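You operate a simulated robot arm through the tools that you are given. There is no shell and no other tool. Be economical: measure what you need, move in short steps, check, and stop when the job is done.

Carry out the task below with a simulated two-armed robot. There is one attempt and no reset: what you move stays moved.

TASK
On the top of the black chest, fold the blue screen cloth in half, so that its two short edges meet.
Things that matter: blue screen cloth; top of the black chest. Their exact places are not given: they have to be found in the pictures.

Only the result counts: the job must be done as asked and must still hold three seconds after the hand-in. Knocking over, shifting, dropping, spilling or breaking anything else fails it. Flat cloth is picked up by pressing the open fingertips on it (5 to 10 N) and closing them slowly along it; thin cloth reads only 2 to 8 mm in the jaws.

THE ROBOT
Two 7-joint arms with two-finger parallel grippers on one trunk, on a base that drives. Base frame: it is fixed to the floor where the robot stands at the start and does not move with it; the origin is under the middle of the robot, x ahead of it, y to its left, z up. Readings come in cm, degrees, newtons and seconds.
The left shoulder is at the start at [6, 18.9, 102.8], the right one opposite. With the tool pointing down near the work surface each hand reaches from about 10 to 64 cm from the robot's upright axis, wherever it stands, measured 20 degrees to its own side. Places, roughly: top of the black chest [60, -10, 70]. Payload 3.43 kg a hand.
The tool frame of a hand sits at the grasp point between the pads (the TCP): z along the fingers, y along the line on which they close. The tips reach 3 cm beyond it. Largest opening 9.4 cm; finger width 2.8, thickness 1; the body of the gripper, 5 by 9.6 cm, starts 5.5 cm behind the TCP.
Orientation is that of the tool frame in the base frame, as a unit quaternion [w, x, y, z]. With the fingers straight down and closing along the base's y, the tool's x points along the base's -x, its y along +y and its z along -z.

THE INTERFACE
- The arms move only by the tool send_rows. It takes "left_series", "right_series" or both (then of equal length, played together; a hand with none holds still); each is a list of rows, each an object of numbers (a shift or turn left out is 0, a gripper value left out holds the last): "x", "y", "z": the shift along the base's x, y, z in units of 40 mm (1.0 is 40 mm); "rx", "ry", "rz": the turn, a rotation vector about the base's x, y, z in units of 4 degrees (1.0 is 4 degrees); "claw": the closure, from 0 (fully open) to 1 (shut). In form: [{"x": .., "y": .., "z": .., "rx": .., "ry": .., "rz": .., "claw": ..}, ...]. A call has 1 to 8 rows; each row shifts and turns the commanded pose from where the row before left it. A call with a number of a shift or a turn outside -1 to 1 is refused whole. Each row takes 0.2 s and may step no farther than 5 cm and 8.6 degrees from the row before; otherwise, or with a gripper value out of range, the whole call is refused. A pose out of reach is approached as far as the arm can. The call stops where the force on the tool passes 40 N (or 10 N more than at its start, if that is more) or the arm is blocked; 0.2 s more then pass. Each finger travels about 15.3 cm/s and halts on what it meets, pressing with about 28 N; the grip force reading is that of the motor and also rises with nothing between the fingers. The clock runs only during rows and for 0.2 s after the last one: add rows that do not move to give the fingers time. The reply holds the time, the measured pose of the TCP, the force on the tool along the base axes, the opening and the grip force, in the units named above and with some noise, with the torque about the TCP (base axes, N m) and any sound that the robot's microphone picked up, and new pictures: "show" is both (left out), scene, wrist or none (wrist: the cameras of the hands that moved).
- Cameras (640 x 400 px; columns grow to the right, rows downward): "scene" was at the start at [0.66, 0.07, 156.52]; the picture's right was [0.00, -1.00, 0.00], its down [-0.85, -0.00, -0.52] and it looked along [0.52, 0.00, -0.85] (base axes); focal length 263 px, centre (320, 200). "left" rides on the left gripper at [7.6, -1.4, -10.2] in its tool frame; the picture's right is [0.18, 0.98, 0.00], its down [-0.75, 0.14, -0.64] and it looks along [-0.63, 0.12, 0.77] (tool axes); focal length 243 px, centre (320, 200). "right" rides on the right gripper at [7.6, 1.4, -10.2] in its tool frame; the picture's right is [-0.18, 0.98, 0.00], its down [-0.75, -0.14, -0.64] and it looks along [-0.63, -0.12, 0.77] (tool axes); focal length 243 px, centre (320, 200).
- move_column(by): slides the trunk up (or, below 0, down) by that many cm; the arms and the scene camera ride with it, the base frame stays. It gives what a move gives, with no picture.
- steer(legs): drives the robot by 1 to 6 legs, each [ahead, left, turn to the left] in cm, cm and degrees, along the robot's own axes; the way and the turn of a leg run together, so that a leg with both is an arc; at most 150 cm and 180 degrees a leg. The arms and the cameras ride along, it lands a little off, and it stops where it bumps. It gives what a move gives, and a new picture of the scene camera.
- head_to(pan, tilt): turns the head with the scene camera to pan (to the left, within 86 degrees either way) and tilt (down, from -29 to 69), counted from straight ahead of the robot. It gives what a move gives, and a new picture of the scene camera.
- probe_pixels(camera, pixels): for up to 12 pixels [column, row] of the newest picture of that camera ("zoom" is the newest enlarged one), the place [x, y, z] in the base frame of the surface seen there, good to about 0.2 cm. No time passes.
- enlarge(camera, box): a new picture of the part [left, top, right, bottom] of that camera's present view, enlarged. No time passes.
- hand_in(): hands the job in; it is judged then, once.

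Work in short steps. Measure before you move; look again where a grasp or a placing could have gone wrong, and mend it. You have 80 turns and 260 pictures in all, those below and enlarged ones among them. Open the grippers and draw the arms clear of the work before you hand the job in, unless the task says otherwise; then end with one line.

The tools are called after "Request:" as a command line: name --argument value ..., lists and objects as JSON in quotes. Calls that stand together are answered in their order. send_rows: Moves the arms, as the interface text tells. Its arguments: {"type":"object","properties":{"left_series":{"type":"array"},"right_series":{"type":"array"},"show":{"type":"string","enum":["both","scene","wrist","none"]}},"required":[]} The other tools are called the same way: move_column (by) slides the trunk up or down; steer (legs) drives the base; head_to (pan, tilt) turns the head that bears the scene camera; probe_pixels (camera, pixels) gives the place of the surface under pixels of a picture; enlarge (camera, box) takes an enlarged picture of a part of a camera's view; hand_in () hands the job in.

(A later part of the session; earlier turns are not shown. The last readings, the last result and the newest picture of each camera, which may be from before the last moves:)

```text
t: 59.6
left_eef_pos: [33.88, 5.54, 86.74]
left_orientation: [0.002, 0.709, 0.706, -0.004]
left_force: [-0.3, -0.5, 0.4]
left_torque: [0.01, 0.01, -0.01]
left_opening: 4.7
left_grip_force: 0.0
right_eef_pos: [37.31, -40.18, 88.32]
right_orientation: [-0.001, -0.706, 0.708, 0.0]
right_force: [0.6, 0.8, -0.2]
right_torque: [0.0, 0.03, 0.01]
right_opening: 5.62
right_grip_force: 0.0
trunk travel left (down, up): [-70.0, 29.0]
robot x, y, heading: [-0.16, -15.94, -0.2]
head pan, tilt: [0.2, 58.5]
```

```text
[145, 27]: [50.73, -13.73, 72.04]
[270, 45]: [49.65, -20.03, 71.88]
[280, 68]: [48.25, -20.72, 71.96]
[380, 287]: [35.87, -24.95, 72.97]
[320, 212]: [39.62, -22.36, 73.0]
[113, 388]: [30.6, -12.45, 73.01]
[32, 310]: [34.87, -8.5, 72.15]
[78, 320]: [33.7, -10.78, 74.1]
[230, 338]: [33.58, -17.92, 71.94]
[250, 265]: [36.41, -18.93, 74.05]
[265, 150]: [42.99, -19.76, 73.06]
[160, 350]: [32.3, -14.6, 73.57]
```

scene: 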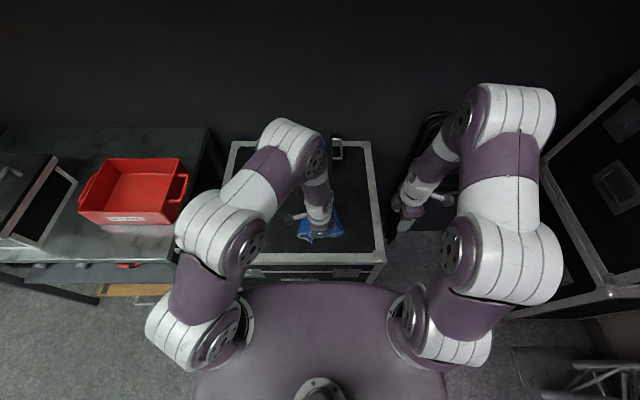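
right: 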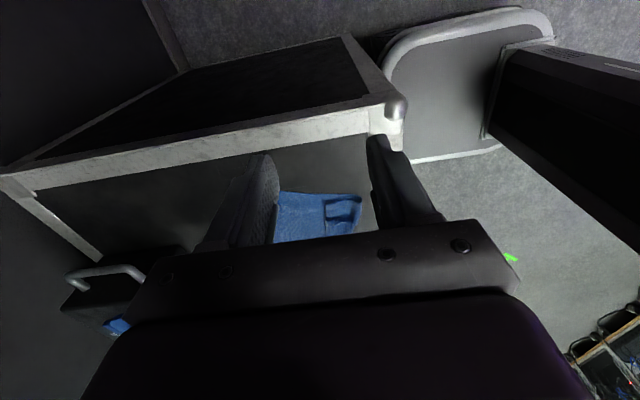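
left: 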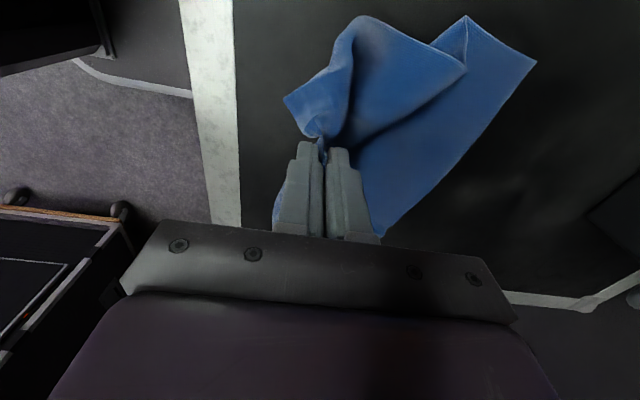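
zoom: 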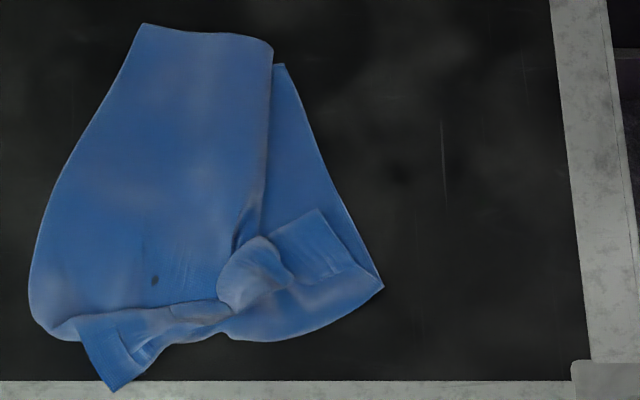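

Near-edge corners: A at (30.6,-12.5) and B about (39.6,-22.4), lying on top. I plan to take A with the left and B with the right, lift and stretch. I bring both over their corners.

Request:
send_rows --left_series '[{"y": -0.73, "x": -0.09, "claw": 0.6}, {"y": -0.73, "x": -0.09}, {"y": -0.73, "x": -0.09}, {"y": -0.73, "x": -0.09, "z": -0.4}, {"y": -0.73, "x": -0.09, "z": -0.5}, {"y": -0.73, "x": -0.09, "z": -0.5}, {}]' --right_series '[{"y": 0.68, "x": 0.07, "claw": 0.6}, {"y": 0.68, "x": 0.07}, {"y": 0.68, "x": 0.07, "z": -0.3}, {"y": 0.68, "x": 0.07, "z": -0.5}, {"y": 0.68, "x": 0.07, "z": -0.5}, {"y": 0.68, "x": 0.07, "z": -0.5}, {}]' --show "wrist"

Request:
enlarge --camera "right" --box '[160, 40, 480, 240]'

Request:
enlarge --camera "left" --box '[160, 40, 480, 240]'

```text
t: 61.2
left_eef_pos: [31.48, -11.75, 80.69]
left_orientation: [0.002, 0.708, 0.706, -0.005]
left_force: [-0.7, 0.3, -0.3]
left_torque: [0.02, 0.01, -0.02]
left_opening: 3.78
left_grip_force: 0.1
right_eef_pos: [38.86, -23.64, 81.05]
right_orientation: [0.0, -0.706, 0.709, 0.0]
right_force: [0.7, 0.8, 0.1]
right_torque: [-0.01, -0.01, -0.01]
right_opening: 3.75
right_grip_force: 0.1
trunk travel left (down, up): [-70.0, 29.0]
robot x, y, heading: [-0.09, -16.33, -0.3]
head pan, tilt: [0.2, 58.5]
```

right: 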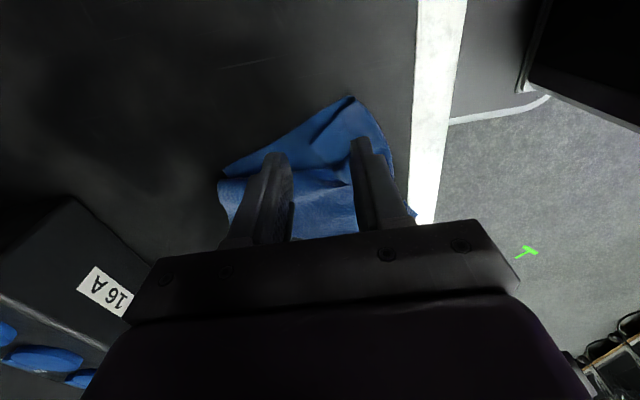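
left: 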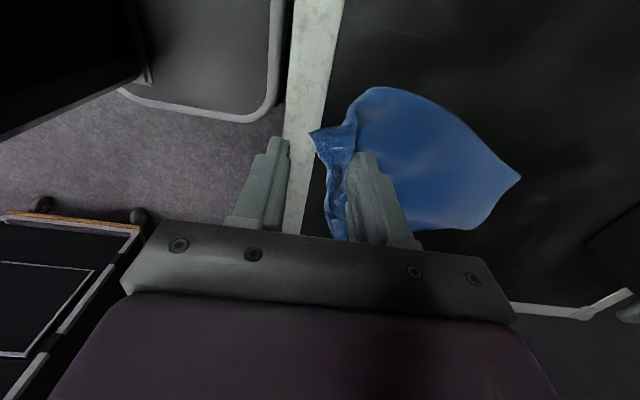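

```text
2.00 times, centred on (320, 140) of right
```

zoom: 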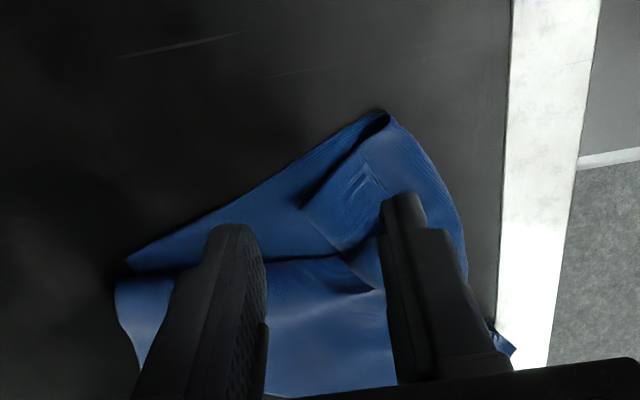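

```text
2.00 times, centred on (320, 140) of left
```

zoom: 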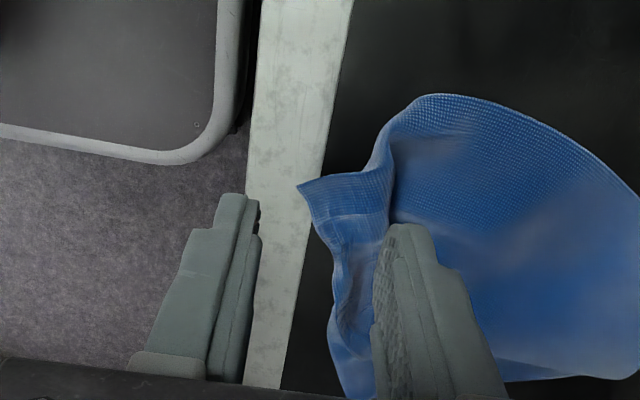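

I probe corner A and strip in the left zoom (newest zoom), and the flap B in the right camera.

Request:
probe_pixels --camera "zoom" --pixels '[[303, 188], [340, 190], [385, 180], [330, 250], [380, 225], [640, 200], [435, 98]]'

Request:
probe_pixels --camera "right" --pixels '[[350, 98], [341, 122], [313, 142], [330, 160], [347, 170], [227, 172], [222, 182], [385, 150], [300, 165]]'

```text
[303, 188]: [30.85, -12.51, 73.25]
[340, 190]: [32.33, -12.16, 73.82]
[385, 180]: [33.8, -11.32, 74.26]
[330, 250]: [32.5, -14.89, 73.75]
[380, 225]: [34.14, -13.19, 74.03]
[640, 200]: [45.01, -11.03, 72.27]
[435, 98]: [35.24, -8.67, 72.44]
```

```text
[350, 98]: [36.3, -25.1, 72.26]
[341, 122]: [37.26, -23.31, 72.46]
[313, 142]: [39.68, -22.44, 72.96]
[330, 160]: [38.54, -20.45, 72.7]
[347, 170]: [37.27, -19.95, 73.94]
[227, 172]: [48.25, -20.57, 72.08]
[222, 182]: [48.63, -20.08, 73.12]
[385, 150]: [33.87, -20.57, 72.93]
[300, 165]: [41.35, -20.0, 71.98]
```

I descend: left to (32.2,-13), right to (38.3,-22), tips just above the lower layer, then close slowly.

Request:
send_rows --left_series '[{"x": 0.18, "y": -0.31}, {"z": -0.5}, {"z": -0.45}, {"z": -0.27}, {}, {}]' --right_series '[{"x": -0.14, "y": 0.41, "claw": 0.68}, {"z": -0.6}, {"z": -0.5}, {"z": -0.2}, {"z": -0.08}, {"z": -0.04}]' --show "wrist"

```text
t: 62.6
left_eef_pos: [32.3, -13.21, 76.25]
left_orientation: [0.002, 0.708, 0.706, -0.004]
left_force: [-0.1, 0.1, 0.1]
left_torque: [-0.01, 0.01, -0.01]
left_opening: 3.77
left_grip_force: 0.2
right_eef_pos: [38.32, -22.33, 75.36]
right_orientation: [0.0, -0.706, 0.709, 0.0]
right_force: [-0.4, -0.5, 0.9]
right_torque: [0.01, 0.03, 0.03]
right_opening: 3.02
right_grip_force: 0.0
trunk travel left (down, up): [-70.0, 29.0]
robot x, y, heading: [0.07, -16.25, -0.0]
head pan, tilt: [0.2, 58.5]
```

right: 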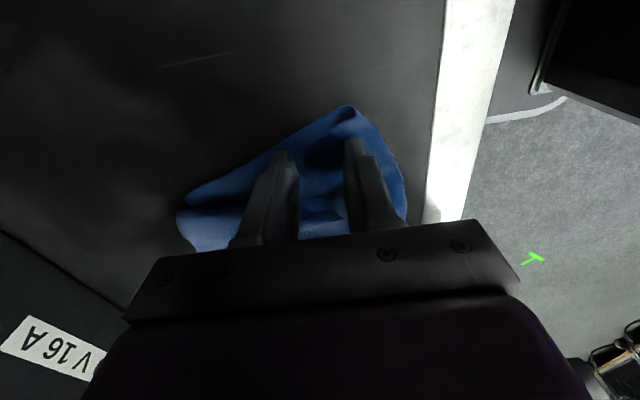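
left: 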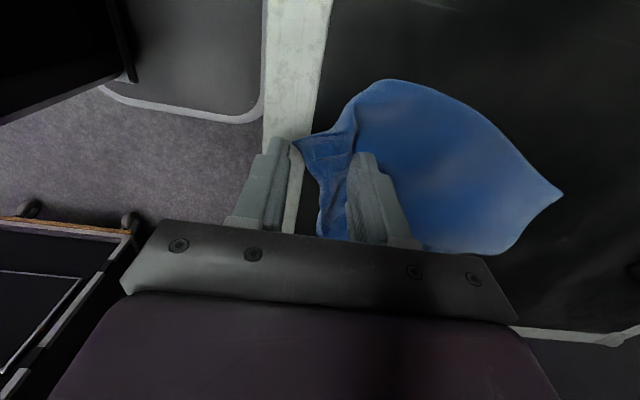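

Both straddle their strips. I lower slightly more and close slowly.

Request:
send_rows --left_series '[{"z": -0.15}, {"claw": 0.68}, {"claw": 0.76}, {"claw": 0.84}, {"claw": 0.9}, {"claw": 0.95}, {"claw": 1.0}, {}]' --right_series '[{"z": -0.06}, {"claw": 0.73}, {"claw": 0.78}, {"claw": 0.84}, {"claw": 0.9}, {"claw": 0.95}, {"claw": 1.0}, {}]' --show "none"

Request:
send_rows --left_series '[{"z": 0.4}, {"z": 0.5}, {"z": 0.6}, {"z": 0.6}, {}]' --right_series '[{"z": 0.4}, {"z": 0.5}, {"z": 0.6}, {"z": 0.6}, {}]' --show "both"

Request:
enlarge --camera "scene" --box '[256, 160, 384, 260]'

```text
t: 64.4
left_eef_pos: [32.34, -13.29, 75.71]
left_orientation: [0.002, 0.708, 0.706, -0.004]
left_force: [0.3, 0.3, 2.6]
left_torque: [0.01, -0.02, 0.01]
left_opening: 0.25
left_grip_force: 28.4
right_eef_pos: [38.31, -22.24, 75.18]
right_orientation: [-0.001, -0.706, 0.708, 0.0]
right_force: [0.2, -1.0, 8.8]
right_torque: [0.0, -0.01, -0.04]
right_opening: 0.21
right_grip_force: 28.0
trunk travel left (down, up): [-70.0, 29.0]
robot x, y, heading: [-0.21, -16.28, -0.2]
head pan, tilt: [0.2, 58.5]
```

```text
t: 65.6
left_eef_pos: [32.2, -13.22, 84.0]
left_orientation: [0.002, 0.708, 0.706, -0.004]
left_force: [0.0, 1.1, -0.1]
left_torque: [0.01, 0.0, -0.01]
left_opening: 0.27
left_grip_force: 27.7
right_eef_pos: [38.57, -22.35, 83.86]
right_orientation: [0.0, -0.706, 0.708, 0.001]
right_force: [-0.3, 0.2, -0.2]
right_torque: [0.0, 0.02, -0.03]
right_opening: 0.21
right_grip_force: 27.9
trunk travel left (down, up): [-70.0, 29.0]
robot x, y, heading: [0.13, -16.35, -0.2]
head pan, tilt: [0.2, 58.5]
```

scene: 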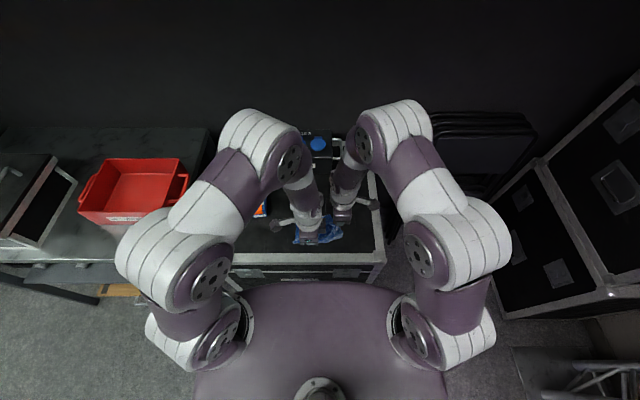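
right: 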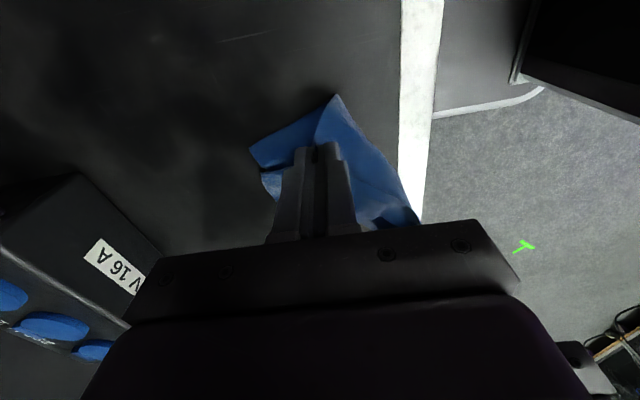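
left: 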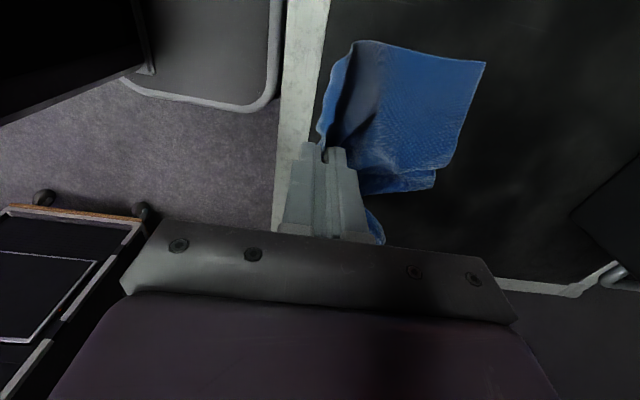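

```text
4.00 times, centred on (320, 210) of scene
```

zoom: 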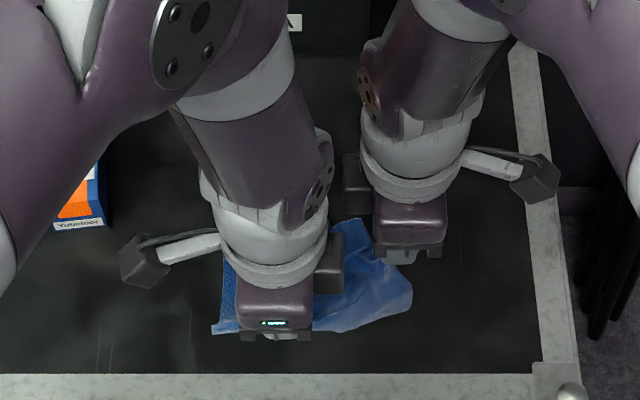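

Both grip. I raise them higher, align them at x≈46 and spread them to about 14 cm apart.

Request:
send_rows --left_series '[{"x": 0.43, "z": 0.5}, {"x": 0.43, "z": 0.5}, {"x": 0.43, "z": 0.5}, {"x": 0.43, "z": 0.5, "y": 0.12}, {"x": 0.43, "z": 0.5, "y": 0.12}, {"x": 0.43, "z": 0.5, "y": 0.12}, {"x": 0.43, "z": 0.5, "y": 0.12}, {"x": 0.43, "z": 0.3, "y": 0.12}]' --right_series '[{"x": 0.23, "z": 0.5}, {"x": 0.23, "z": 0.5}, {"x": 0.23, "z": 0.5}, {"x": 0.23, "z": 0.5, "y": -0.12}, {"x": 0.23, "z": 0.5, "y": -0.12}, {"x": 0.23, "z": 0.5, "y": -0.12}, {"x": 0.23, "z": 0.5, "y": -0.12}, {"x": 0.23, "z": 0.3, "y": -0.12}]' --show "none"

Request:
enlarge --camera "scene" --box '[240, 120, 400, 240]'

Request:
enlarge --camera "left" --box '[160, 0, 640, 300]'

```text
t: 67.4
left_eef_pos: [46.18, -11.03, 98.87]
left_orientation: [0.001, 0.709, 0.705, -0.004]
left_force: [0.1, -4.3, -1.3]
left_torque: [-0.09, -0.02, -0.04]
left_opening: 0.25
left_grip_force: 28.7
right_eef_pos: [45.71, -24.65, 98.68]
right_orientation: [0.0, -0.706, 0.708, 0.002]
right_force: [0.7, 4.8, 0.7]
right_torque: [0.14, 0.0, -0.01]
right_opening: 0.19
right_grip_force: 27.8
trunk travel left (down, up): [-70.0, 29.0]
robot x, y, heading: [-0.04, -16.25, -0.1]
head pan, tilt: [0.2, 58.5]
```

```text
3.33 times, centred on (320, 180) of scene
```

zoom: 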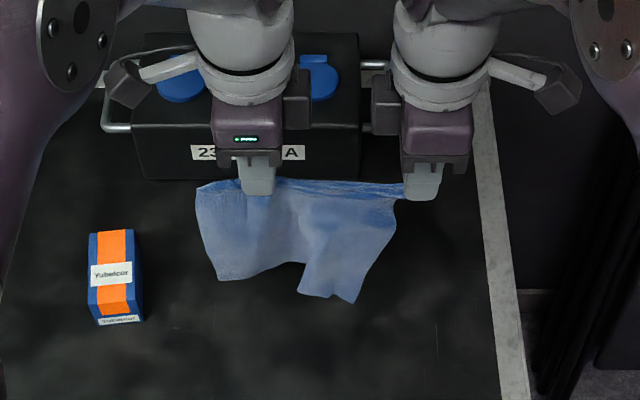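

```text
1.33 times, centred on (400, 150) of left
```

zoom: 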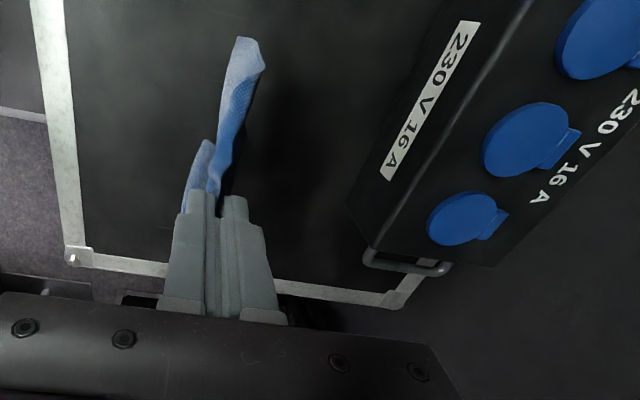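

Excellent: the cloth hangs from its near edge. I look closer at the hem for pleats and its height.

Request:
enlarge --camera "scene" --box '[280, 160, 352, 220]'

Request:
probe_pixels --camera "zoom" --pixels '[[90, 60], [110, 330], [250, 310], [300, 280], [340, 370], [460, 390], [520, 280], [540, 130], [200, 200], [400, 250], [330, 200]]'

```text
6.67 times, centred on (316, 190) of scene
```

zoom: 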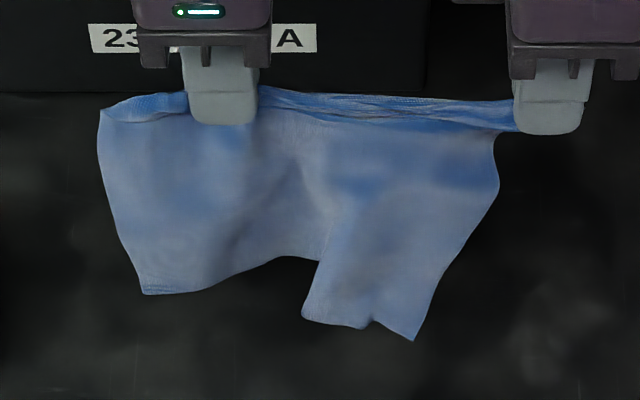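

```text
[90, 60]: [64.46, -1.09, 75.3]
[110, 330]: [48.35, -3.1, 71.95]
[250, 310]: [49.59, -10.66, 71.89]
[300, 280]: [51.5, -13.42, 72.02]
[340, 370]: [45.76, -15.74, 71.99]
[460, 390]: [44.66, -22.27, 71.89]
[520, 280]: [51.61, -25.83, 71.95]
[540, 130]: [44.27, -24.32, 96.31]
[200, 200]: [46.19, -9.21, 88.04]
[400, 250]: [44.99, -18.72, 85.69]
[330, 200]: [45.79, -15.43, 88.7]
```

The hem has a soft vertical pleat. I shake the cloth gently fore and aft to let it fall out.

Request:
send_rows --left_series '[{"x": -0.9}, {"x": 0.9, "z": 0.4}, {"z": -0.4}, {"x": -0.9, "z": 0.4}, {"x": 0.9, "z": -0.4}, {}, {}, {}]' --right_series '[{"x": -0.9}, {"x": 0.9, "z": 0.4}, {"z": -0.4}, {"x": -0.9, "z": 0.4}, {"x": 0.9, "z": -0.4}, {}, {}, {}]' --show "none"

Request:
enlarge --camera "scene" --box '[280, 160, 352, 220]'

Request:
probe_pixels --camera "zoom" --pixels '[[150, 280], [250, 250], [330, 300], [410, 330], [440, 250], [110, 130], [200, 200], [400, 250], [330, 200]]'

```text
t: 69.2
left_eef_pos: [46.21, -11.13, 99.3]
left_orientation: [0.002, 0.709, 0.705, -0.005]
left_force: [0.4, 0.5, -1.3]
left_torque: [-0.04, 0.03, -0.01]
left_opening: 0.23
left_grip_force: 28.1
right_eef_pos: [45.73, -24.53, 98.68]
right_orientation: [-0.001, -0.706, 0.708, 0.001]
right_force: [0.0, 0.0, 0.1]
right_torque: [0.0, -0.02, -0.01]
right_opening: 0.2
right_grip_force: 28.2
trunk travel left (down, up): [-70.0, 29.0]
robot x, y, heading: [0.06, -16.17, -0.1]
head pan, tilt: [0.2, 58.5]
```

```text
6.67 times, centred on (316, 190) of scene
```

zoom: 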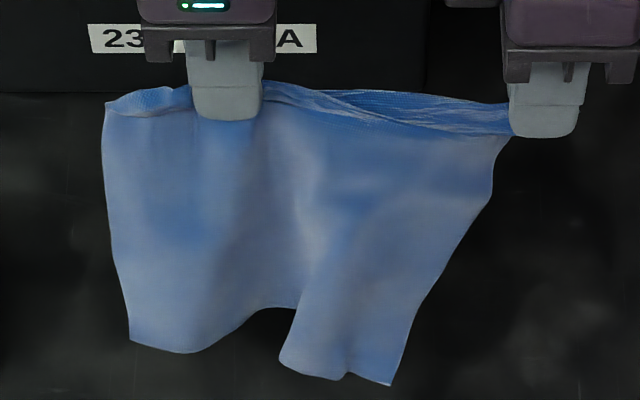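

```text
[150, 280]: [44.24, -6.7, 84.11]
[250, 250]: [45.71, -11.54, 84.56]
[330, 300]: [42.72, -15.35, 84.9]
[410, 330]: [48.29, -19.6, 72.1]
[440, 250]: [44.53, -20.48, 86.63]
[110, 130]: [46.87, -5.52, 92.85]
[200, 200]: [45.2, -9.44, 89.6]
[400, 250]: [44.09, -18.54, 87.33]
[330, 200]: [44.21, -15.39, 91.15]
```

Better. I stretch slightly, move forward, and lay it down fully by lowering and drawing back.

Request:
send_rows --left_series '[{"x": 0.5, "y": 0.06}, {"x": 0.5, "y": 0.06, "z": -0.1}, {"x": 0.5, "z": -0.2}, {"x": 0.2, "z": -0.3}, {"z": -0.4}, {"x": -0.1, "z": -0.3}, {"x": -0.3, "z": -0.3}, {"x": -0.5, "z": -0.3}]' --right_series '[{"x": 0.5, "y": -0.06}, {"x": 0.5, "y": -0.06, "z": -0.1}, {"x": 0.5, "z": -0.2}, {"x": 0.2, "z": -0.3}, {"z": -0.4}, {"x": -0.1, "z": -0.3}, {"x": -0.3, "z": -0.3}, {"x": -0.5, "z": -0.3}]' --show "none"

Request:
enlarge --camera "scene" --box '[272, 140, 368, 220]'

```text
t: 71.0
left_eef_pos: [49.15, -10.52, 91.64]
left_orientation: [0.003, 0.709, 0.705, -0.004]
left_force: [-0.9, -11.3, 0.7]
left_torque: [-0.37, 0.0, -0.05]
left_opening: 0.25
left_grip_force: 28.0
right_eef_pos: [48.93, -25.23, 91.3]
right_orientation: [0.001, -0.706, 0.708, -0.001]
right_force: [-0.3, 12.0, -0.2]
right_torque: [0.32, 0.0, -0.04]
right_opening: 0.21
right_grip_force: 28.3
trunk travel left (down, up): [-70.0, 29.0]
robot x, y, heading: [-0.12, -15.85, -0.3]
head pan, tilt: [0.2, 58.5]
```

```text
5.00 times, centred on (320, 180) of scene
```

zoom: 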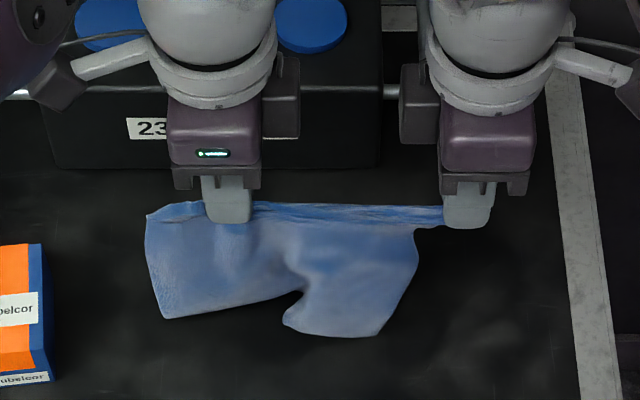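

The hem touches. I continue drawing back and down along an arc to x≈33.

Request:
send_rows --left_series '[{"x": -0.6, "z": -0.3}, {"x": -0.6, "z": -0.4}, {"x": -0.6, "z": -0.5}, {"x": -0.6, "z": -0.55}, {"x": -0.6, "z": -0.6}, {"x": -0.6, "z": -0.6}, {"x": -0.4, "z": -0.5}, {"x": -0.1, "z": -0.3}]' --right_series '[{"x": -0.6, "z": -0.3}, {"x": -0.6, "z": -0.4}, {"x": -0.6, "z": -0.5}, {"x": -0.6, "z": -0.55}, {"x": -0.6, "z": -0.6}, {"x": -0.6, "z": -0.6}, {"x": -0.4, "z": -0.45}, {"x": -0.1, "z": -0.3}]' --show "wrist"

Request:
enlarge --camera "scene" --box '[256, 170, 384, 260]'

```text
t: 72.8
left_eef_pos: [33.05, -10.59, 76.55]
left_orientation: [0.003, 0.708, 0.706, -0.004]
left_force: [-0.5, -5.6, 0.0]
left_torque: [-0.18, -0.06, 0.0]
left_opening: 0.24
left_grip_force: 28.2
right_eef_pos: [32.62, -25.04, 76.44]
right_orientation: [0.0, -0.706, 0.708, 0.0]
right_force: [0.7, 5.0, -0.6]
right_torque: [0.12, 0.01, -0.04]
right_opening: 0.21
right_grip_force: 28.1
trunk travel left (down, up): [-70.0, 29.0]
robot x, y, heading: [0.04, -16.35, -0.1]
head pan, tilt: [0.2, 58.5]
```

right: 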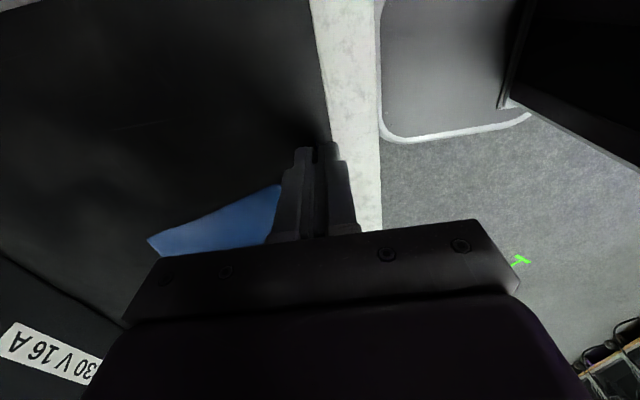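
left: 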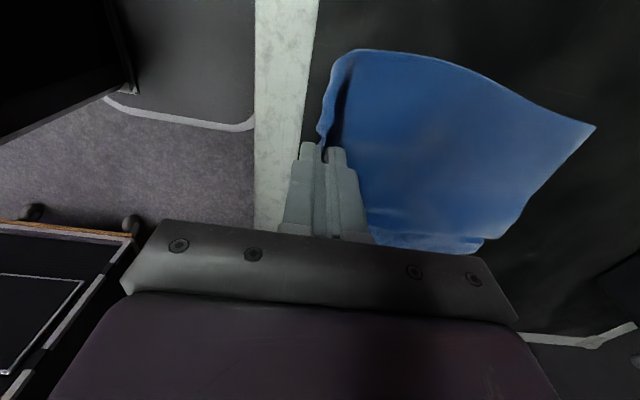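

```text
4.44 times, centred on (320, 215) of scene
```

zoom: 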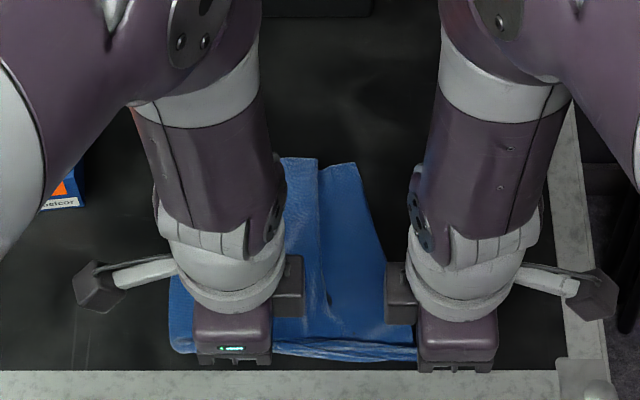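

Laid out with a lengthwise pleat in the far half. I lower, release both, and lift clear to see.

Request:
send_rows --left_series '[{"z": -0.2}, {"claw": 0.85}, {"claw": 0.7}, {}, {"z": 0.5}, {"z": 0.9}, {"z": 0.9, "y": 0.5}, {"y": 0.9}]' --right_series '[{"z": -0.2}, {"claw": 0.85}, {"claw": 0.7}, {}, {"z": 0.5}, {"z": 0.9}, {"z": 0.9, "y": -0.5}, {"y": -0.9}]' --show "none"

Request:
send_rows --left_series '[{"y": 0.9}, {"y": 0.9}, {"y": 0.9}]' --right_series '[{"y": -0.9}, {"y": -0.9}, {"y": -0.6}]' --show "none"

Request:
enlarge --camera "scene" --box '[284, 190, 364, 260]'

Request:
probe_pixels --camera "zoom" --pixels '[[320, 200], [100, 300], [500, 300]]'

```text
t: 74.6
left_eef_pos: [33.07, -4.73, 84.85]
left_orientation: [0.0, 0.708, 0.706, -0.005]
left_force: [-0.1, 0.2, 0.8]
left_torque: [0.01, 0.0, 0.01]
left_opening: 2.8
left_grip_force: 0.0
right_eef_pos: [32.39, -30.69, 84.68]
right_orientation: [-0.001, -0.706, 0.708, 0.001]
right_force: [0.7, 0.2, 0.2]
right_torque: [-0.05, 0.03, -0.01]
right_opening: 2.83
right_grip_force: 0.1
trunk travel left (down, up): [-70.0, 29.0]
robot x, y, heading: [0.42, -16.25, -0.3]
head pan, tilt: [0.2, 58.5]
```

```text
t: 75.4
left_eef_pos: [32.92, 6.31, 84.89]
left_orientation: [0.002, 0.709, 0.706, -0.004]
left_force: [-0.2, 0.2, -0.4]
left_torque: [-0.01, 0.02, 0.03]
left_opening: 2.84
left_grip_force: 0.0
right_eef_pos: [32.27, -40.25, 84.94]
right_orientation: [0.0, -0.706, 0.708, 0.0]
right_force: [-0.2, -0.4, -0.3]
right_torque: [-0.02, 0.04, 0.02]
right_opening: 2.81
right_grip_force: 0.1
trunk travel left (down, up): [-70.0, 29.0]
robot x, y, heading: [-0.01, -16.68, -0.2]
head pan, tilt: [0.2, 58.5]
```

```text
5.71 times, centred on (324, 225) of scene
```

zoom: 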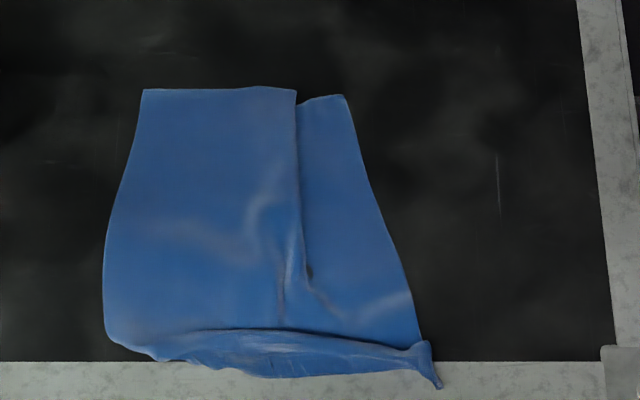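

```text
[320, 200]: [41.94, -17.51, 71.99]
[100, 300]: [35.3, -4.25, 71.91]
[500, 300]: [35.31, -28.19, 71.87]
```

A single pleat at the far half remains. I probe its outline.

Request:
probe_pixels --camera "zoom" --pixels '[[145, 92], [293, 92], [343, 98], [408, 290], [105, 320], [155, 357], [270, 375], [435, 385], [428, 345], [298, 200], [280, 330], [305, 110]]'

```text
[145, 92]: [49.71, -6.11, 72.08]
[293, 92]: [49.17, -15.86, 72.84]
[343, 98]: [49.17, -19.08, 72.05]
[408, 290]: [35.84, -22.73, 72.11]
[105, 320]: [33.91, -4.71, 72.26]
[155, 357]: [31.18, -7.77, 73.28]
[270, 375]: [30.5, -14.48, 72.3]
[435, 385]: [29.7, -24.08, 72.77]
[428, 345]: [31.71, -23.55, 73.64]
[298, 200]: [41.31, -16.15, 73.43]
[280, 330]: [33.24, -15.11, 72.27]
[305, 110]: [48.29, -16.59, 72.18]
```

The right far portion (corner at (49.2,-19.1)) must be slid out 6 cm in −y from under the pleat. Left hand will anchor at (46.5,-11.5), right will press at (47.3,-18.1).

Request:
send_rows --left_series '[{"x": 0.486, "y": -0.636, "claw": 1}, {"x": 0.486, "y": -0.636}, {"x": 0.486, "y": -0.636}, {"x": 0.486, "y": -0.636}, {"x": 0.486, "y": -0.636}, {"x": 0.486, "y": -0.636, "z": -0.5}, {"x": 0.486, "y": -0.636, "z": -0.6}, {"z": -0.7}]' --right_series '[{"x": 0.536, "y": 0.79, "claw": 1}, {"x": 0.536, "y": 0.79}, {"x": 0.536, "y": 0.79}, {"x": 0.536, "y": 0.79}, {"x": 0.536, "y": 0.79}, {"x": 0.536, "y": 0.79, "z": -0.5}, {"x": 0.536, "y": 0.79, "z": -0.6}, {"z": -0.7}]' --show "wrist"

```text
t: 77.0
left_eef_pos: [45.94, -10.47, 80.64]
left_orientation: [-0.005, 0.706, 0.709, -0.007]
left_force: [-0.6, 10.0, 0.4]
left_torque: [-0.95, -0.01, -0.05]
left_opening: 0.0
left_grip_force: 27.7
right_eef_pos: [46.83, -19.69, 80.82]
right_orientation: [-0.009, -0.706, 0.708, 0.002]
right_force: [0.0, -9.8, 0.1]
right_torque: [0.92, 0.01, 0.11]
right_opening: 0.01
right_grip_force: 28.4
trunk travel left (down, up): [-70.0, 29.0]
robot x, y, heading: [0.06, -15.92, -0.3]
head pan, tilt: [0.2, 58.5]
stopped in row 7 (left hand): the force on the tool passed its limit (the readings are from after the stop); the commanded pose is now the measured one
```

right: 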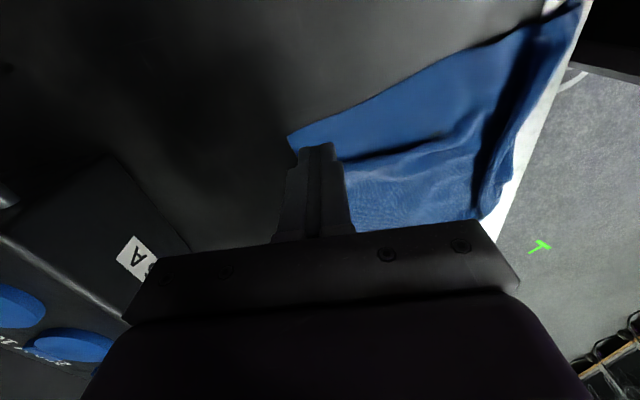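
left: 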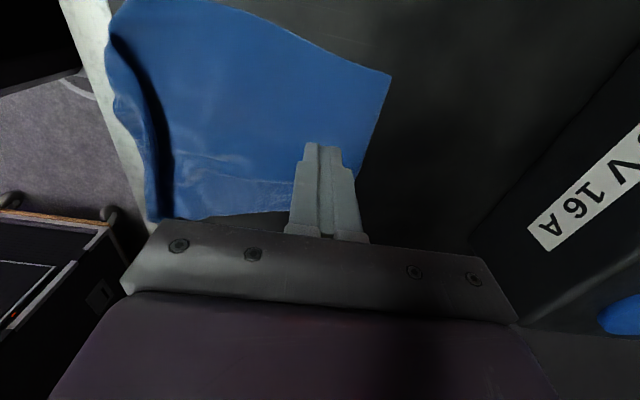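

The hands touched at 9.2 cm spacing. I move the left outward to y≈-8, the right to y≈-18.2, then press down.

Request:
send_rows --left_series '[{"y": 0.35}, {"y": 0.3, "z": -0.5}, {"z": -0.4}, {"z": -0.3}, {"z": -0.15}, {"z": -0.05}, {}]' --right_series '[{}, {"y": 0.38, "z": -0.5}, {"z": -0.4}, {"z": -0.3}, {"z": -0.15}, {"z": -0.08}, {}]' --show "none"

```text
t: 78.6
left_eef_pos: [45.78, -7.98, 75.05]
left_orientation: [-0.005, 0.706, 0.709, -0.004]
left_force: [0.8, -0.6, 2.8]
left_torque: [0.05, -0.04, 0.01]
left_opening: 0.0
left_grip_force: 27.8
right_eef_pos: [46.72, -18.07, 75.0]
right_orientation: [-0.007, -0.706, 0.708, 0.002]
right_force: [0.2, -0.6, -0.2]
right_torque: [0.01, 0.0, -0.01]
right_opening: 0.0
right_grip_force: 28.0
trunk travel left (down, up): [-70.0, 29.0]
robot x, y, heading: [-0.31, -16.0, -0.2]
head pan, tilt: [0.2, 58.5]
```

Just touching; I press a bit and drag the right hand 6 cm in −y.

Request:
send_rows --left_series '[{"z": -0.06}, {}, {}, {}, {}, {}, {}, {}]' --right_series '[{"z": -0.07}, {"y": -0.2}, {"y": -0.25}, {"y": -0.25}, {"y": -0.25}, {"y": -0.25}, {"y": -0.25}, {}]' --show "wrist"

Request:
enlarge --camera "scene" --box '[272, 180, 368, 260]'

```text
t: 80.4
left_eef_pos: [45.65, -7.8, 75.0]
left_orientation: [-0.001, 0.706, 0.709, -0.004]
left_force: [7.2, -1.4, 37.7]
left_torque: [0.27, -0.31, -0.03]
left_opening: 0.0
left_grip_force: 28.2
right_eef_pos: [46.71, -23.98, 75.21]
right_orientation: [-0.006, -0.706, 0.708, 0.001]
right_force: [0.4, 4.3, 16.5]
right_torque: [0.21, -0.11, 0.01]
right_opening: 0.0
right_grip_force: 27.6
trunk travel left (down, up): [-70.0, 29.0]
robot x, y, heading: [-0.01, -15.89, -0.1]
head pan, tilt: [0.2, 58.5]
```

right: 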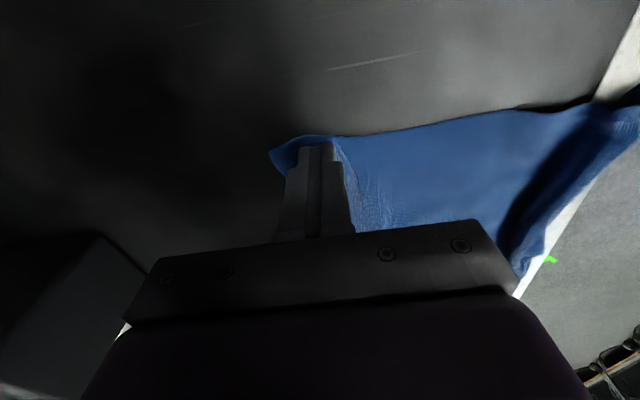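
left: 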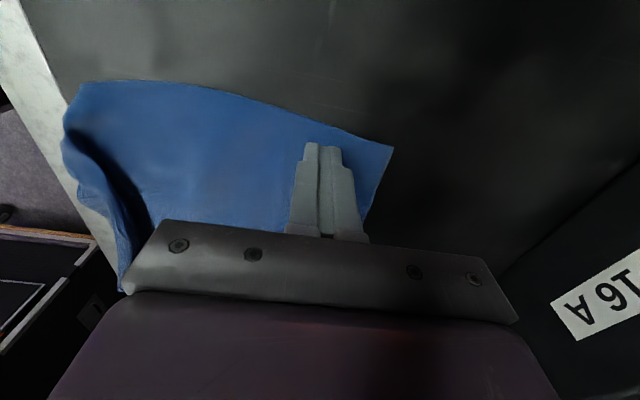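

```text
5.00 times, centred on (320, 220) of scene
```

zoom: 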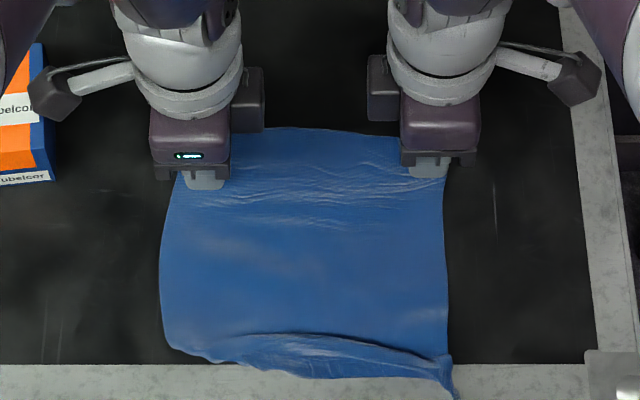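

Excellent, the pleat is gone. Both hands still press the far end, so I ease the left pressure and drag the whole cloth 5 cm forward, off the chest's rim.

Request:
send_rows --left_series '[{"z": 0.03}, {"x": 0.2}, {"x": 0.2}, {"x": 0.2}, {"x": 0.2}, {"x": 0.2}, {"x": 0.2}, {}]' --right_series '[{}, {"x": 0.2}, {"x": 0.2}, {"x": 0.2}, {"x": 0.2}, {"x": 0.2}, {"x": 0.2}, {}]' --show "none"

Request:
enlarge --camera "scene" --box '[272, 175, 368, 255]'

Request:
probe_pixels --camera "zoom" --pixels '[[240, 110], [390, 110], [165, 280], [450, 280], [180, 345], [300, 330], [440, 340], [300, 370], [445, 385]]'

```text
t: 82.2
left_eef_pos: [50.45, -7.75, 75.05]
left_orientation: [-0.002, 0.706, 0.708, -0.005]
left_force: [-0.8, -2.1, 7.2]
left_torque: [0.0, -0.03, 0.02]
left_opening: 0.01
left_grip_force: 27.6
right_eef_pos: [51.42, -23.95, 75.01]
right_orientation: [-0.007, -0.706, 0.708, 0.001]
right_force: [-4.0, 1.8, 22.5]
right_torque: [0.11, 0.02, -0.04]
right_opening: 0.0
right_grip_force: 27.8
trunk travel left (down, up): [-70.0, 29.0]
robot x, y, heading: [-0.32, -16.32, -0.1]
head pan, tilt: [0.2, 58.5]
```

```text
5.00 times, centred on (320, 215) of scene
```

zoom: 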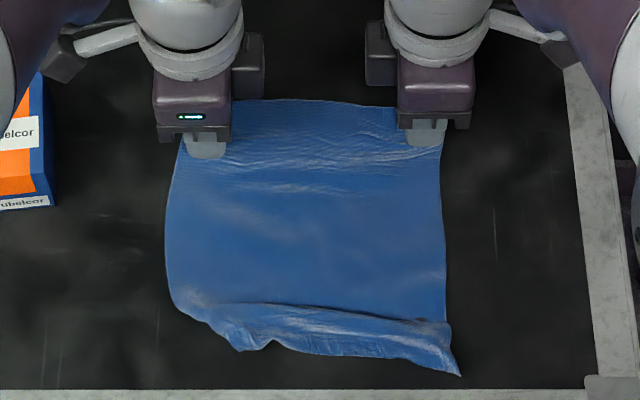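

```text
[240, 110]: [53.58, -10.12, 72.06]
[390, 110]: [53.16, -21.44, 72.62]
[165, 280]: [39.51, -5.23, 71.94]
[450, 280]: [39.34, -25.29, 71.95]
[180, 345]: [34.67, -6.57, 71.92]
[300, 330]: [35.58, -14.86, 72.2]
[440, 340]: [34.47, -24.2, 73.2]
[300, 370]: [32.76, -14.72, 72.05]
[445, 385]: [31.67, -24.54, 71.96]
```

Now the near strip has a ridge to flatten. I lift the left hand away to inspect the near end, keeping the right as an anchor.

Request:
send_rows --left_series '[{"z": 0.5}, {"z": 0.8}, {"z": 0.8, "x": -0.5}, {"y": 0.6, "x": -0.9}, {"y": 0.8, "x": -0.9}, {"y": 0.5, "x": -0.9}]' --show "none"

Request:
enlarge --camera "scene" --box '[292, 210, 364, 255]'

Request:
probe_pixels --camera "zoom" --pixels '[[40, 130], [60, 190], [120, 235], [160, 300], [220, 280], [250, 300], [400, 310], [560, 345], [545, 265], [350, 225], [200, 225], [350, 290]]'

```text
t: 83.6
left_eef_pos: [37.68, -0.24, 83.45]
left_orientation: [-0.003, 0.706, 0.709, -0.005]
left_force: [-1.0, 0.2, 0.0]
left_torque: [0.01, 0.01, 0.0]
left_opening: 0.0
left_grip_force: 27.6
right_eef_pos: [51.51, -23.84, 74.98]
right_orientation: [-0.007, -0.706, 0.708, 0.001]
right_force: [-1.4, -0.8, 29.8]
right_torque: [0.11, -0.07, 0.0]
right_opening: 0.0
right_grip_force: 28.4
trunk travel left (down, up): [-70.0, 29.0]
robot x, y, heading: [-0.04, -16.08, -0.5]
head pan, tilt: [0.2, 58.5]
```

```text
8.89 times, centred on (328, 232) of scene
```

zoom: 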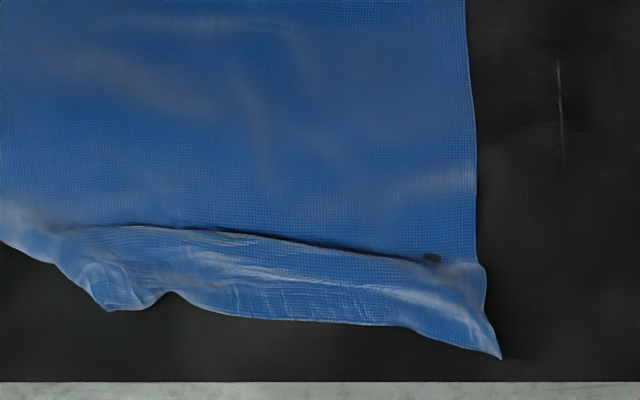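

```text
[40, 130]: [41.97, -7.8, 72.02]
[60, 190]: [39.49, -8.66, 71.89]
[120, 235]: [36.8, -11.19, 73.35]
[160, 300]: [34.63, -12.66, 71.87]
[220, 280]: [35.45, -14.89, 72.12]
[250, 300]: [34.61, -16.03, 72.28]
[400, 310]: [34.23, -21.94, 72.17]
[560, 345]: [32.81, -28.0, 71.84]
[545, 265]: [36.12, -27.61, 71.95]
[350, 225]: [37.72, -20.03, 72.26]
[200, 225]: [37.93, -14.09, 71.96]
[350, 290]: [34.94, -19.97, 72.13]
```

The near-left corner (≈(34.3,-10.7)) is drawn in behind the ridge. I press the left fingers at (35.5,-11.3) and will drag outward toward −x,+y.

Request:
send_rows --left_series '[{"x": -0.18, "y": -0.9}, {"x": -0.18, "y": -0.9}, {"x": -0.18, "y": -0.96}, {"z": -0.8}, {"z": -0.8}, {"z": -0.35}, {"z": -0.15}, {"z": -0.05}]' --show "wrist"

```text
t: 85.4
left_eef_pos: [35.47, -11.33, 75.24]
left_orientation: [-0.001, 0.706, 0.708, -0.004]
left_force: [-5.1, 1.7, 37.6]
left_torque: [0.38, 0.31, 0.04]
left_opening: 0.0
left_grip_force: 27.7
right_eef_pos: [51.27, -23.92, 75.17]
right_orientation: [-0.008, -0.706, 0.708, 0.002]
right_force: [3.4, 1.0, 17.3]
right_torque: [0.08, -0.21, -0.03]
right_opening: 0.0
right_grip_force: 28.2
trunk travel left (down, up): [-70.0, 29.0]
robot x, y, heading: [-0.35, -16.31, -0.4]
head pan, tilt: [0.2, 58.5]
```

left: 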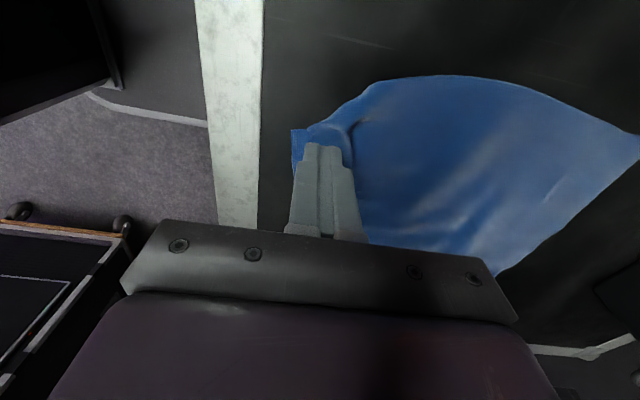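

Pressed (37 N, a bit much). I ease and drag: 4 cm +y and 2.4 cm −x.

Request:
send_rows --left_series '[{"z": 0.05}, {"y": 0.2, "x": -0.08}, {"y": 0.2, "x": -0.12}, {"y": 0.2, "x": -0.12}, {"y": 0.2, "x": -0.12}, {"y": 0.2, "x": -0.12}, {}]' --show "wrist"

Request:
enlarge --camera "scene" --box '[284, 205, 364, 255]'

```text
t: 87.0
left_eef_pos: [33.27, -7.57, 75.15]
left_orientation: [-0.002, 0.706, 0.708, -0.004]
left_force: [4.6, -7.1, 32.8]
left_torque: [0.08, 0.01, -0.03]
left_opening: 0.0
left_grip_force: 28.2
right_eef_pos: [51.31, -23.96, 75.2]
right_orientation: [-0.006, -0.706, 0.709, 0.002]
right_force: [-2.7, 3.4, 19.4]
right_torque: [0.13, -0.01, 0.04]
right_opening: 0.0
right_grip_force: 28.2
trunk travel left (down, up): [-70.0, 29.0]
robot x, y, heading: [-0.09, -16.04, -0.3]
head pan, tilt: [0.2, 58.5]
```

left: 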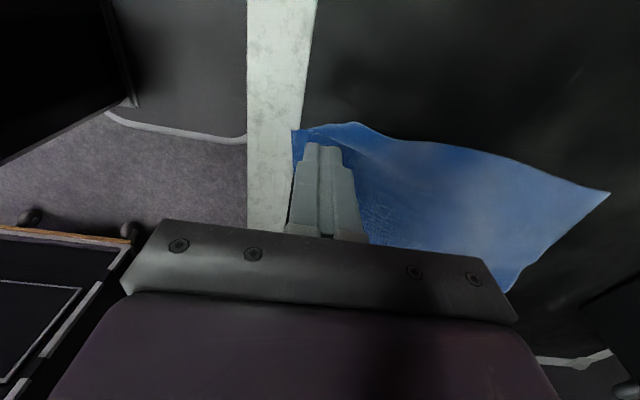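

```text
8.00 times, centred on (324, 230) of scene
```

zoom: 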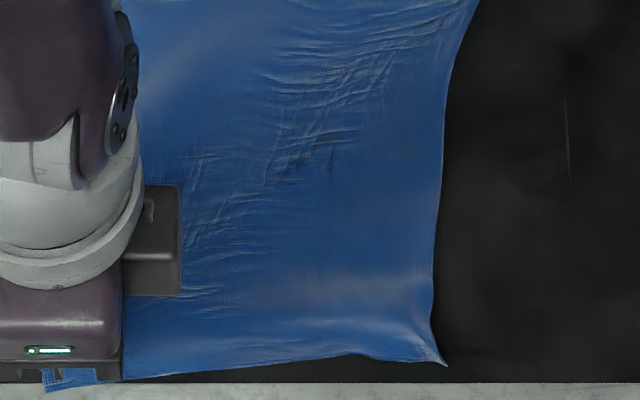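

The ridge has unrolled on the left. Now the near-right corner: I probe it and bring the right hand over.

Request:
probe_pixels --camera "zoom" --pixels '[[443, 363], [432, 320], [360, 355], [440, 200], [50, 388], [476, 5], [390, 310]]'

Request:
send_rows --right_series '[{"z": 0.5}, {"z": 0.8}, {"x": -0.9}, {"x": -0.9}, {"x": -0.9}, {"x": -0.9}, {}]' --show "wrist"

```text
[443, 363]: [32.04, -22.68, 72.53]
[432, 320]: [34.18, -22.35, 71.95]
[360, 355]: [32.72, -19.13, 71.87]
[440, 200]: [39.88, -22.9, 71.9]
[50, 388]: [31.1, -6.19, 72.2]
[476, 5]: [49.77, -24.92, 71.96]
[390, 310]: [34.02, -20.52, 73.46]
```

```text
t: 87.3
left_eef_pos: [33.29, -7.65, 75.15]
left_orientation: [-0.002, 0.706, 0.708, -0.004]
left_force: [-5.7, -2.3, 32.0]
left_torque: [0.24, 0.28, 0.06]
left_opening: 0.01
left_grip_force: 27.8
right_eef_pos: [51.07, -24.16, 75.19]
right_orientation: [-0.011, -0.706, 0.708, 0.003]
right_force: [0.0, 0.7, -0.2]
right_torque: [0.03, 0.03, -0.02]
right_opening: 0.0
right_grip_force: 28.2
trunk travel left (down, up): [-70.0, 29.0]
robot x, y, heading: [0.01, -16.45, -0.3]
head pan, tilt: [0.2, 58.5]
stopped in row 1 (left hand): the force on the tool passed its limit (the readings are from after the stop); the commanded pose is now the measured one
```

right: 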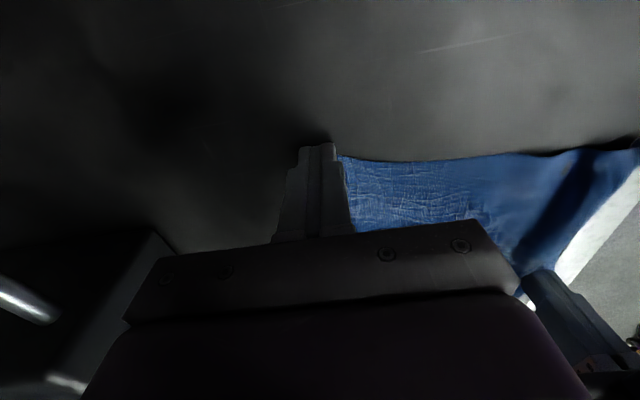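

The left press tripped the limit; I ease it slightly and carry the right to above the near-right corner.

Request:
send_rows --left_series '[{"z": 0.02}, {}, {}, {}, {}, {}, {}, {}]' --right_series '[{"z": 0.6}, {"z": 0.7}, {"x": -0.9}, {"x": -0.9, "y": 0.2}, {"x": -0.9, "y": 0.2}, {"x": -0.9, "y": 0.15}, {"x": -0.8}, {"z": -0.7}]' --show "none"

Request:
send_rows --right_series '[{"z": -0.35}, {"z": -0.15}, {"z": -0.1}, {}]' --show "wrist"

```text
t: 89.1
left_eef_pos: [33.32, -7.44, 75.11]
left_orientation: [-0.004, 0.706, 0.708, -0.005]
left_force: [-2.9, -0.1, 15.8]
left_torque: [0.1, 0.13, 0.01]
left_opening: 0.01
left_grip_force: 27.7
right_eef_pos: [33.75, -21.79, 77.59]
right_orientation: [-0.011, -0.706, 0.708, 0.004]
right_force: [-0.5, 0.5, -0.3]
right_torque: [0.0, 0.0, 0.01]
right_opening: 0.01
right_grip_force: 27.7
trunk travel left (down, up): [-70.0, 29.0]
robot x, y, heading: [0.12, -16.18, -0.2]
head pan, tilt: [0.2, 58.5]
```

```text
t: 90.1
left_eef_pos: [33.13, -7.55, 75.17]
left_orientation: [-0.003, 0.706, 0.708, -0.005]
left_force: [-0.4, -0.3, 2.3]
left_torque: [0.04, -0.01, 0.0]
left_opening: 0.01
left_grip_force: 28.0
right_eef_pos: [33.74, -21.82, 75.12]
right_orientation: [-0.01, -0.706, 0.708, 0.002]
right_force: [-1.9, -4.1, 31.9]
right_torque: [0.13, -0.02, 0.0]
right_opening: 0.0
right_grip_force: 27.9
trunk travel left (down, up): [-70.0, 29.0]
robot x, y, heading: [0.03, -16.01, -0.4]
head pan, tilt: [0.2, 58.5]
```

right: 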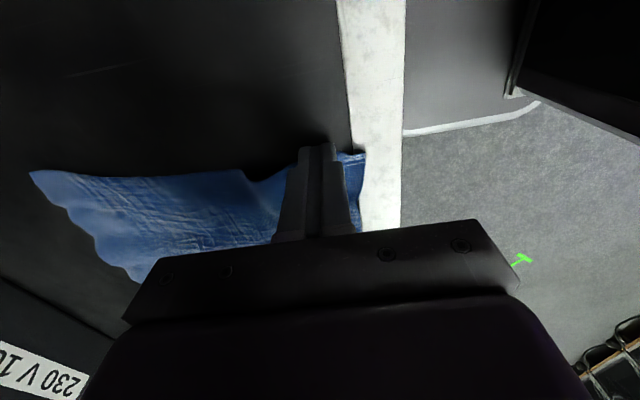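

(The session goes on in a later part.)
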